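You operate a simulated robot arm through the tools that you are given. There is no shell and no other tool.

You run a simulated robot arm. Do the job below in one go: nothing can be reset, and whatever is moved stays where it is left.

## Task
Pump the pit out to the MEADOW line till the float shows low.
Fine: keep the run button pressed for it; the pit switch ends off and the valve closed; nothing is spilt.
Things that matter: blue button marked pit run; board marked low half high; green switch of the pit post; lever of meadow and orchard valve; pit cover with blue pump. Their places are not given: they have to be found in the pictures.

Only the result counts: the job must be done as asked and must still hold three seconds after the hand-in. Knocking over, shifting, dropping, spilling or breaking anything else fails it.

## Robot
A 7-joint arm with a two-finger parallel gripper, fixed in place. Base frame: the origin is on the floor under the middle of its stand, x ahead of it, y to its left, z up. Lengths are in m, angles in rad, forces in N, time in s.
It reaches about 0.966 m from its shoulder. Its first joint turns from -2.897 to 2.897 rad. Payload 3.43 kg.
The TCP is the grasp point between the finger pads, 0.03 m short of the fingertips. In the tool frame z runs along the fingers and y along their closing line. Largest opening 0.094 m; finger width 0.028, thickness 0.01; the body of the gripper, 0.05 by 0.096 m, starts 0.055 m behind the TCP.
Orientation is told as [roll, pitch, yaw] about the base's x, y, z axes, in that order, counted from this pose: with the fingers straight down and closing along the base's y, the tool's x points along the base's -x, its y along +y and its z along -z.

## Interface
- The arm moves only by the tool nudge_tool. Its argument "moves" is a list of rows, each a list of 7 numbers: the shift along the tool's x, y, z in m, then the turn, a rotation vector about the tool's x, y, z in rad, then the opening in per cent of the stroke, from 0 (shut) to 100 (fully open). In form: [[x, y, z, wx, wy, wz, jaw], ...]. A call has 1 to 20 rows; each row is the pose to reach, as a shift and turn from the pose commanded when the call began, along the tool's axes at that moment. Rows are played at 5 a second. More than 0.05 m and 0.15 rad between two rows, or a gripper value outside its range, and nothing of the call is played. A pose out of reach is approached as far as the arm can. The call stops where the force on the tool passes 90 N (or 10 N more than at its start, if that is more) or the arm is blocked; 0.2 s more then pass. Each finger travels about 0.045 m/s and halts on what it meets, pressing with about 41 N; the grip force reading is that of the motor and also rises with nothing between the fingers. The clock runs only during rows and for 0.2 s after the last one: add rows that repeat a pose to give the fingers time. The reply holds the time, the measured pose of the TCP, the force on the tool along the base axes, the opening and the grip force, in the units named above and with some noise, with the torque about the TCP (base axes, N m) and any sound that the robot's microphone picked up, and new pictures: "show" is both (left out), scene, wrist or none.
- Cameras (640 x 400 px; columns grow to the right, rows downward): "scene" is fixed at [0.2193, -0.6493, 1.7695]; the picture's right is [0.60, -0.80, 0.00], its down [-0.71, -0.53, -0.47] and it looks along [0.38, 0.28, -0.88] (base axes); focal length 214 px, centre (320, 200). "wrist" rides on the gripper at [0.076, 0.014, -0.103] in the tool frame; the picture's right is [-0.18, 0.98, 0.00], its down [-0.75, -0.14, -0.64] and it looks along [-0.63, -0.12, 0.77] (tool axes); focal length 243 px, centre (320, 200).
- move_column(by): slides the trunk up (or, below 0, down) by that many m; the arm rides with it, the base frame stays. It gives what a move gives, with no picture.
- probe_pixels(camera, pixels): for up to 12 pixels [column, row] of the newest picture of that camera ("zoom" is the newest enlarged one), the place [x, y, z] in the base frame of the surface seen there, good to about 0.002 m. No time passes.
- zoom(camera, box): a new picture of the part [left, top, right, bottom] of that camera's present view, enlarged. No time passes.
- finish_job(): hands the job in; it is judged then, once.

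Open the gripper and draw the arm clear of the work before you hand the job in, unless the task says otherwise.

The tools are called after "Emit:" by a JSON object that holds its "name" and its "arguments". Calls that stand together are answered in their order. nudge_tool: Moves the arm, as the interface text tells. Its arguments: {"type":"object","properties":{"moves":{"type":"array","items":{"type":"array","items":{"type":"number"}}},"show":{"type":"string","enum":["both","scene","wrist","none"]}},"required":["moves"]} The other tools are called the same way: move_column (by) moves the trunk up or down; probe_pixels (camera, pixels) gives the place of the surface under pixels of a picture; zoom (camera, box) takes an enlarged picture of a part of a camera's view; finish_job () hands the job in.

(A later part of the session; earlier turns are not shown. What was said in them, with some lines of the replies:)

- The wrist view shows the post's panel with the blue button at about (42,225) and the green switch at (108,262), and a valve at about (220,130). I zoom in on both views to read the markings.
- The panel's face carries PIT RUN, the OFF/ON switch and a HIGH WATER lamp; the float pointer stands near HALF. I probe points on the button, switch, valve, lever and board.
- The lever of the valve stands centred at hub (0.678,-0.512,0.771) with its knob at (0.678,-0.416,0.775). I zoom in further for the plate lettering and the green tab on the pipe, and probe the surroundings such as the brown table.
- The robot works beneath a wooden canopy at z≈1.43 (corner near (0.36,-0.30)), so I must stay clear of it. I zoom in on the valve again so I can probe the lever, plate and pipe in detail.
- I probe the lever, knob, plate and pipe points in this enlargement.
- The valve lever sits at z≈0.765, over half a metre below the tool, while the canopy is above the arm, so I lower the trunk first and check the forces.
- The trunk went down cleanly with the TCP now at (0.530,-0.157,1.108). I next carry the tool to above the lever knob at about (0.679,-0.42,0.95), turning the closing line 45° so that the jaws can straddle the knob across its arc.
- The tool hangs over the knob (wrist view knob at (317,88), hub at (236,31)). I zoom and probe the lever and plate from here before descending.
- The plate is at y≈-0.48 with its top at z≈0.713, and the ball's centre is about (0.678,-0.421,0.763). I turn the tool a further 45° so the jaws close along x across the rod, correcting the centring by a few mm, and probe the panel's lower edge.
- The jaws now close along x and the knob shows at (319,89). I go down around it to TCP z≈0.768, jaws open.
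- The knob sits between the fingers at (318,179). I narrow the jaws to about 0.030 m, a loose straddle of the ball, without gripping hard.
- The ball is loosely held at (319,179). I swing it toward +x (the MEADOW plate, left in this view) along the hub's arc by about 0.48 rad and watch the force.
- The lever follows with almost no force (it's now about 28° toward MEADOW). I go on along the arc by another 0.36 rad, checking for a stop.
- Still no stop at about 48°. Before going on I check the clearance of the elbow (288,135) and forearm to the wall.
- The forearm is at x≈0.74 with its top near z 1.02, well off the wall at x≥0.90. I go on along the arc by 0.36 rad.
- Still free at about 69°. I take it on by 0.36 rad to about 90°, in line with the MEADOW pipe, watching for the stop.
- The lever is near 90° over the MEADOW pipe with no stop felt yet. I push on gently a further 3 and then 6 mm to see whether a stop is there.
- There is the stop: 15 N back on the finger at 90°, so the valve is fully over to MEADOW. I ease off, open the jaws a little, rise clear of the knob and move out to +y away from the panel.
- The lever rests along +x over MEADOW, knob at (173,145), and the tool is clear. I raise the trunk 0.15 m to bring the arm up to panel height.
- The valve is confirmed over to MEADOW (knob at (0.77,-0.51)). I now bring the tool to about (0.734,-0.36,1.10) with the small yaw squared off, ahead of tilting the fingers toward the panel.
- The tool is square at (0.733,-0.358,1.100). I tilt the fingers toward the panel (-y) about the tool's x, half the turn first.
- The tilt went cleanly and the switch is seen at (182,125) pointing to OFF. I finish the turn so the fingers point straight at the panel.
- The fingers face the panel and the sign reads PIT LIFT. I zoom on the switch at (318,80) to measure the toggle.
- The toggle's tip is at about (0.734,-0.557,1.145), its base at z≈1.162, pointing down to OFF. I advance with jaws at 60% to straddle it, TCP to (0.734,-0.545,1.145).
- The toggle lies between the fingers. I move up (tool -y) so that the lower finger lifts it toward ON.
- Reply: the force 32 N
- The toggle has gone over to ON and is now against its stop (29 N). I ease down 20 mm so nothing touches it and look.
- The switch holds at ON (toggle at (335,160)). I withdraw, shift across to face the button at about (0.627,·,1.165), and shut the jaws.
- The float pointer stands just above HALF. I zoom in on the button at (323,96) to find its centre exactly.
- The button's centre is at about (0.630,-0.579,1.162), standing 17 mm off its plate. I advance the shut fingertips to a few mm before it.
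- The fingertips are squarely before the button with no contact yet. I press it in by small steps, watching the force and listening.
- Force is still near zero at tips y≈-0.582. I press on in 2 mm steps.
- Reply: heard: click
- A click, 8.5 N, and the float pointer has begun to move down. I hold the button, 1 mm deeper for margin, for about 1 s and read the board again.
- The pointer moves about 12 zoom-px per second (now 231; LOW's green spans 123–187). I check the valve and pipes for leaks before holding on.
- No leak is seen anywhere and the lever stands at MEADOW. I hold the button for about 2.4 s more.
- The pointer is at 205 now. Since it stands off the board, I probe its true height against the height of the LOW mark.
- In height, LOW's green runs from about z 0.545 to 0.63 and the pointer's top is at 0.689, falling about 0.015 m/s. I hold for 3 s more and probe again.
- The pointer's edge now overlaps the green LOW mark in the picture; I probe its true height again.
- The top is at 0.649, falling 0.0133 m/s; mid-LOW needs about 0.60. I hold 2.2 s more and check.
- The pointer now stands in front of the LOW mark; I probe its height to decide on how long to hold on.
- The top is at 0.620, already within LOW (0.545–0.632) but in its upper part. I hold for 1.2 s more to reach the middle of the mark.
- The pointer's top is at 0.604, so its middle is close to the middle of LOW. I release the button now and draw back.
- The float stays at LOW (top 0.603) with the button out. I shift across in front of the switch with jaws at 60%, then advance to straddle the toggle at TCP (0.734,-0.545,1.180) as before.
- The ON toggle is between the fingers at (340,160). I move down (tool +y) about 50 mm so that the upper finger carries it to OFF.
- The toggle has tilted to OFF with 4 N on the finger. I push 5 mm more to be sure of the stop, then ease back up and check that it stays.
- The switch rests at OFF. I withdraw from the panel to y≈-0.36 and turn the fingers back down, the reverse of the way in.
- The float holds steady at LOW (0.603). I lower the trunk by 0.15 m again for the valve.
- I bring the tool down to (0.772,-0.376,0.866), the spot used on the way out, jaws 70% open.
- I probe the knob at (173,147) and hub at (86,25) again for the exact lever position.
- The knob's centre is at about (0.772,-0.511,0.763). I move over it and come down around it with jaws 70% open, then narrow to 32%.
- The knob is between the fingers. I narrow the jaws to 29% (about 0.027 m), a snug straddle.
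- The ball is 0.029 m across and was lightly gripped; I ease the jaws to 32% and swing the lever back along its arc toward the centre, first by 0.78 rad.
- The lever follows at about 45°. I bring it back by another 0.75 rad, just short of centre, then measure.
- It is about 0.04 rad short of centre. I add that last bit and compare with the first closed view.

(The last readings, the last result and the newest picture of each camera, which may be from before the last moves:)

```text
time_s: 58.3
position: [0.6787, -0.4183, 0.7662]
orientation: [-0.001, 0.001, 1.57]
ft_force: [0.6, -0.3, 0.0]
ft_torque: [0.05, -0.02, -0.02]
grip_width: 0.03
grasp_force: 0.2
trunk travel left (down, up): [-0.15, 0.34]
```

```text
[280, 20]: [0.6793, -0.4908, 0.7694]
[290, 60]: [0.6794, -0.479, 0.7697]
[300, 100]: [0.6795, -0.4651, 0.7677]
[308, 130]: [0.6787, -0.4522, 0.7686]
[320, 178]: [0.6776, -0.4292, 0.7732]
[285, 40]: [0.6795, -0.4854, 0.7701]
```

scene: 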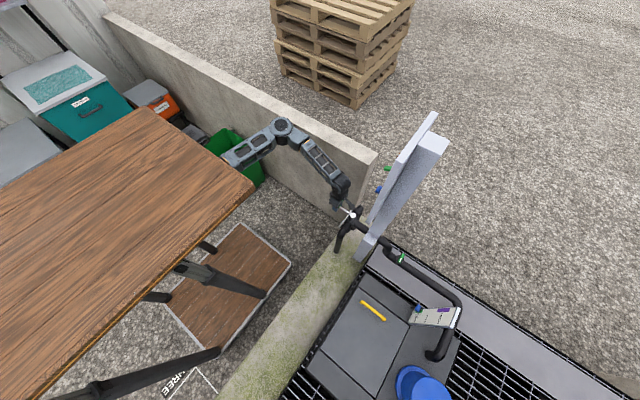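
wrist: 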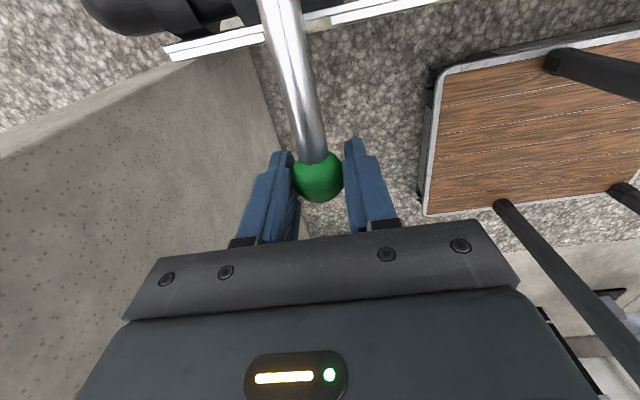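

The rod lies along +y at x≈0.679, as at first, so the valve is centred. I open the jaws and rise straight up clear of it.

Emit:
{"name": "nudge_tool", "arguments": {"moves": [[0, 0, 0, 0, 0, 0, 50], [0, 0, 0, 0, 0, 0, 80], [0, 0, 0, 0, 0, 0, 100], [0, 0, 0, 0, 0, 0, 100], [0, 0, 0, 0, 0, 0, 100], [0, 0, -0.04, 0, 0, 0, 100], [0, 0, -0.085, 0, 0, 0, 100], [0, 0, -0.13, 0, 0, 0, 100], [0, 0, -0.17, 0, 0, 0, 100], [0, 0, -0.17, 0, 0, 0, 100]]}}

Emit:
{"name": "zoom", "arguments": {"camera": "scene", "box": [310, 170, 470, 280]}}

Emit:
{"name": "zoom", "arguments": {"camera": "wrist", "box": [180, 0, 420, 150]}}

```text
time_s: 60.5
position: [0.6803, -0.4143, 0.9348]
orientation: [0.001, 0.0, 1.572]
ft_force: [-0.8, -0.1, 0.7]
ft_torque: [0.0, 0.01, 0.02]
grip_width: 0.0943
grasp_force: 0.2
trunk travel left (down, up): [-0.15, 0.34]
```

scene: 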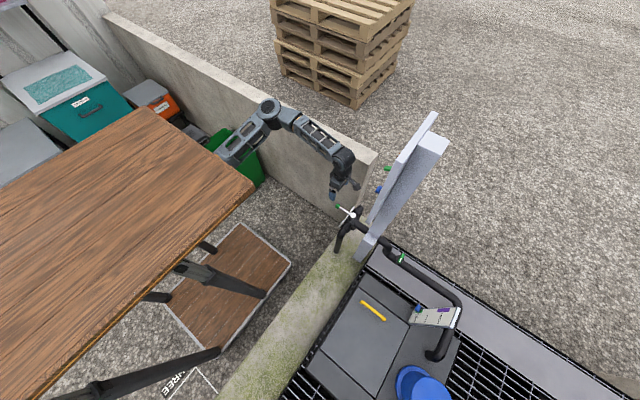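
wrist: 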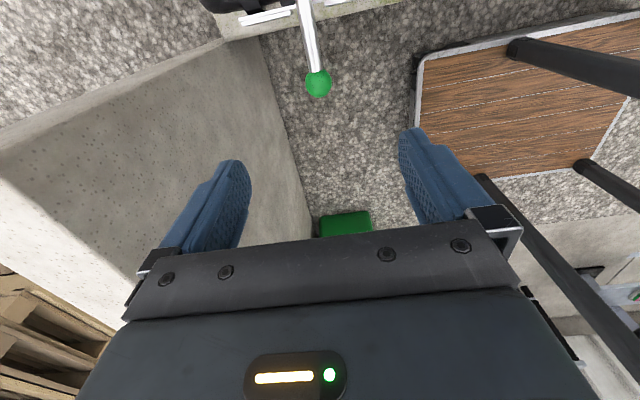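

```text
3.64 times, centred on (390, 225) of scene
```

zoom: 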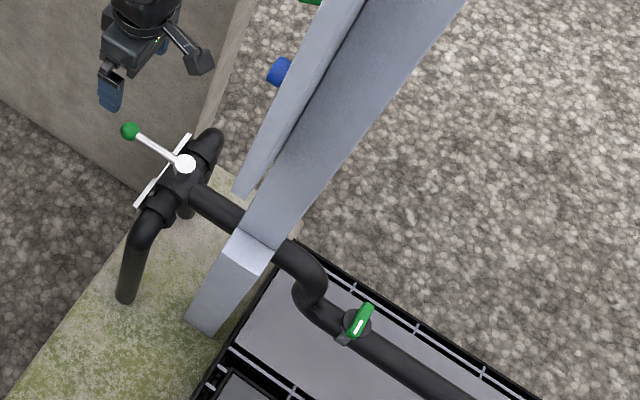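

```text
2.67 times, centred on (300, 75) of wrist
```

zoom: 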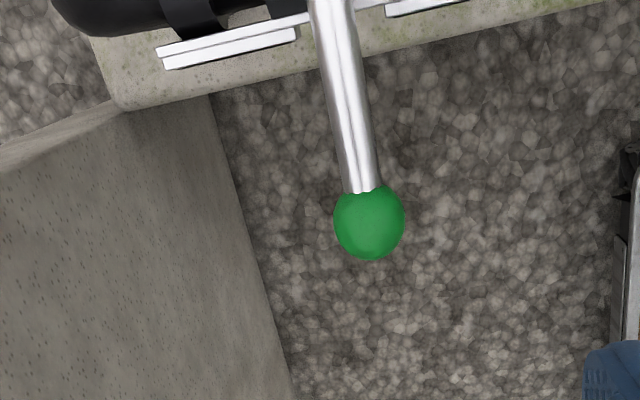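

The lever points along +y as at the start, between ORCHARD and MEADOW, and the tool is clear. I probe the lever and the float, and draw the arm back to where it came from.

Emit:
{"name": "probe_pixels", "arguments": {"camera": "scene", "pixels": [[338, 206], [352, 215], [345, 211], [418, 308], [388, 169]]}}

Emit:
{"name": "nudge_tool", "arguments": {"moves": [[-0.0214, 0.0125, -0.0144, 0, 0, 0.131, 100], [-0.0428, 0.025, -0.0288, 0, 0, 0.262, 100], [-0.0643, 0.0375, -0.0433, 0, 0, 0.393, 100], [-0.0857, 0.05, -0.0577, 0, 0, 0.524, 100], [-0.1071, 0.0625, -0.0721, 0, 0, 0.655, 100], [-0.1285, 0.075, -0.0865, 0, 0, 0.785, 100], [-0.1499, 0.0875, -0.1009, 0, 0, 0.916, 100], [-0.1713, 0.1, -0.1153, 0, 0, 1.047, 100], [-0.1928, 0.1125, -0.1298, 0, 0, 1.178, 100], [-0.2142, 0.125, -0.1442, 0, 0, 1.309, 100], [-0.2356, 0.1375, -0.1586, 0, 0, 1.44, 100], [-0.257, 0.15, -0.173, 0, 0, 1.571, 100], [-0.257, 0.15, -0.173, 0, 0, 1.571, 100]]}}

```text
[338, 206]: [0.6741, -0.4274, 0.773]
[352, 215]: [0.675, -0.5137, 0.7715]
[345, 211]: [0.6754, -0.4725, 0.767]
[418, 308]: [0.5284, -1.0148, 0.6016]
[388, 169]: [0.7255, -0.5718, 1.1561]
```

```text
time_s: 63.3
position: [0.529, -0.1625, 1.1077]
orientation: [0.0, 0.002, -0.002]
ft_force: [-0.1, -0.4, 0.0]
ft_torque: [0.01, 0.02, -0.02]
grip_width: 0.0939
grasp_force: 0.0
trunk travel left (down, up): [-0.15, 0.34]
```

scene: 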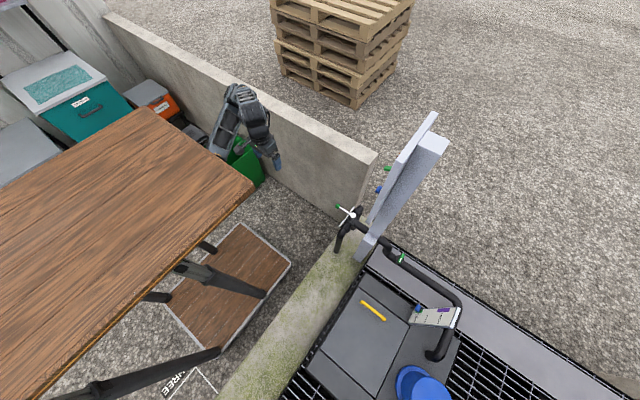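
wrist: 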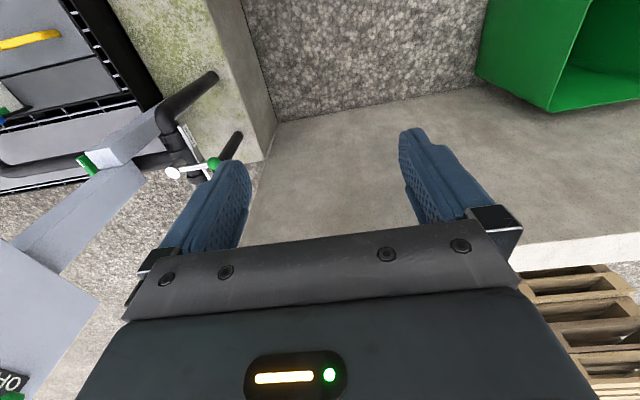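

The arm is clear. A last look at the float, the valve and the switch before handing in.

Emit:
{"name": "zoom", "arguments": {"camera": "scene", "box": [405, 300, 437, 325]}}

Emit:
{"name": "zoom", "arguments": {"camera": "scene", "box": [300, 140, 480, 260]}}

Emit:
{"name": "probe_pixels", "arguments": {"camera": "scene", "pixels": [[418, 308], [417, 310], [419, 306], [338, 206], [352, 215], [345, 211], [378, 190], [388, 169]]}}

Emit:
{"name": "zoom", "arguments": {"camera": "scene", "box": [220, 260, 500, 400]}}

```text
16.00 times, centred on (421, 312) of scene
```

zoom: 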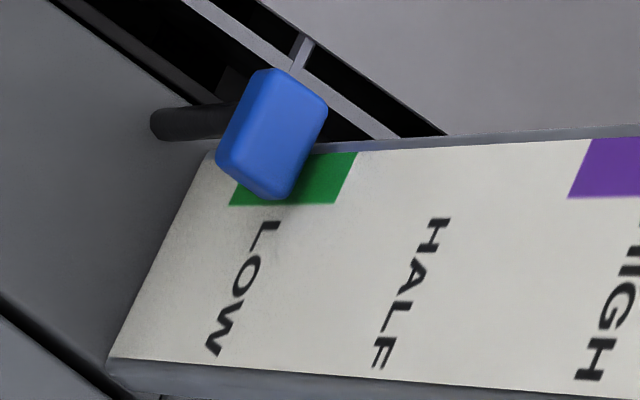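

```text
3.33 times, centred on (390, 200) of scene
```

zoom: 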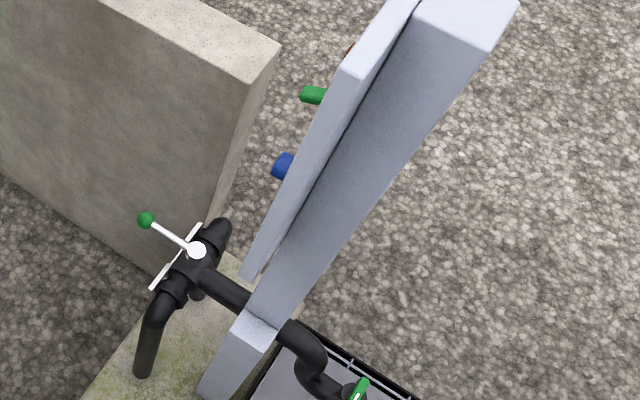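

```text
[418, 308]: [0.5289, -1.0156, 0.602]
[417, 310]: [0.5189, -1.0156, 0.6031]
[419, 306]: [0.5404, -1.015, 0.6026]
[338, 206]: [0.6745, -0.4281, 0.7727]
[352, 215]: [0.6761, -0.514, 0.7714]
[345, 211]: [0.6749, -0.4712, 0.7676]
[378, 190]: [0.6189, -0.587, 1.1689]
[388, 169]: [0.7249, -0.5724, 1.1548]
```

```text
2.29 times, centred on (360, 330) of scene
```

zoom: 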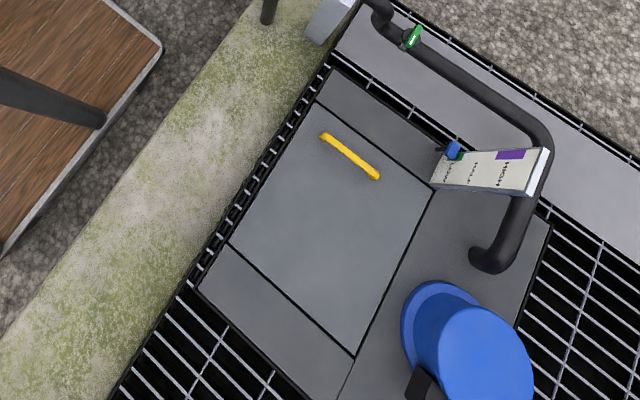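

The float stands steady at LOW (top z 0.603), the switch is at OFF, the button is out, and the lever is centred along +y. Nothing is spilt and the arm is clear with the gripper open, so I hand the job in.

Emit:
{"name": "finish_job", "arguments": {}}

```text
The job is handed in.
```

The pit is pumped down to LOW through the MEADOW line, and the job is handed in; I have not seen the verdict.

- **Valve:** I turned the lever to its MEADOW stop before pumping. I turned it back afterwards, and it now points straight between ORCHARD and MEADOW, as it stood at the start.
- **Pumping:** With the switch on, I held the PIT RUN button for about 10 s. I let go once the float pointer stood near the middle of the green LOW mark, and it has stayed there since.
- **Switch:** It is back at OFF, and the button has come back out.
- **Spills and knocks:** I saw no leak or water in any picture, and nothing else was moved or knocked over.
- **Arm:** It is drawn back to about where it started, with the gripper open. The trunk is still 0.2 m lower than at the start.
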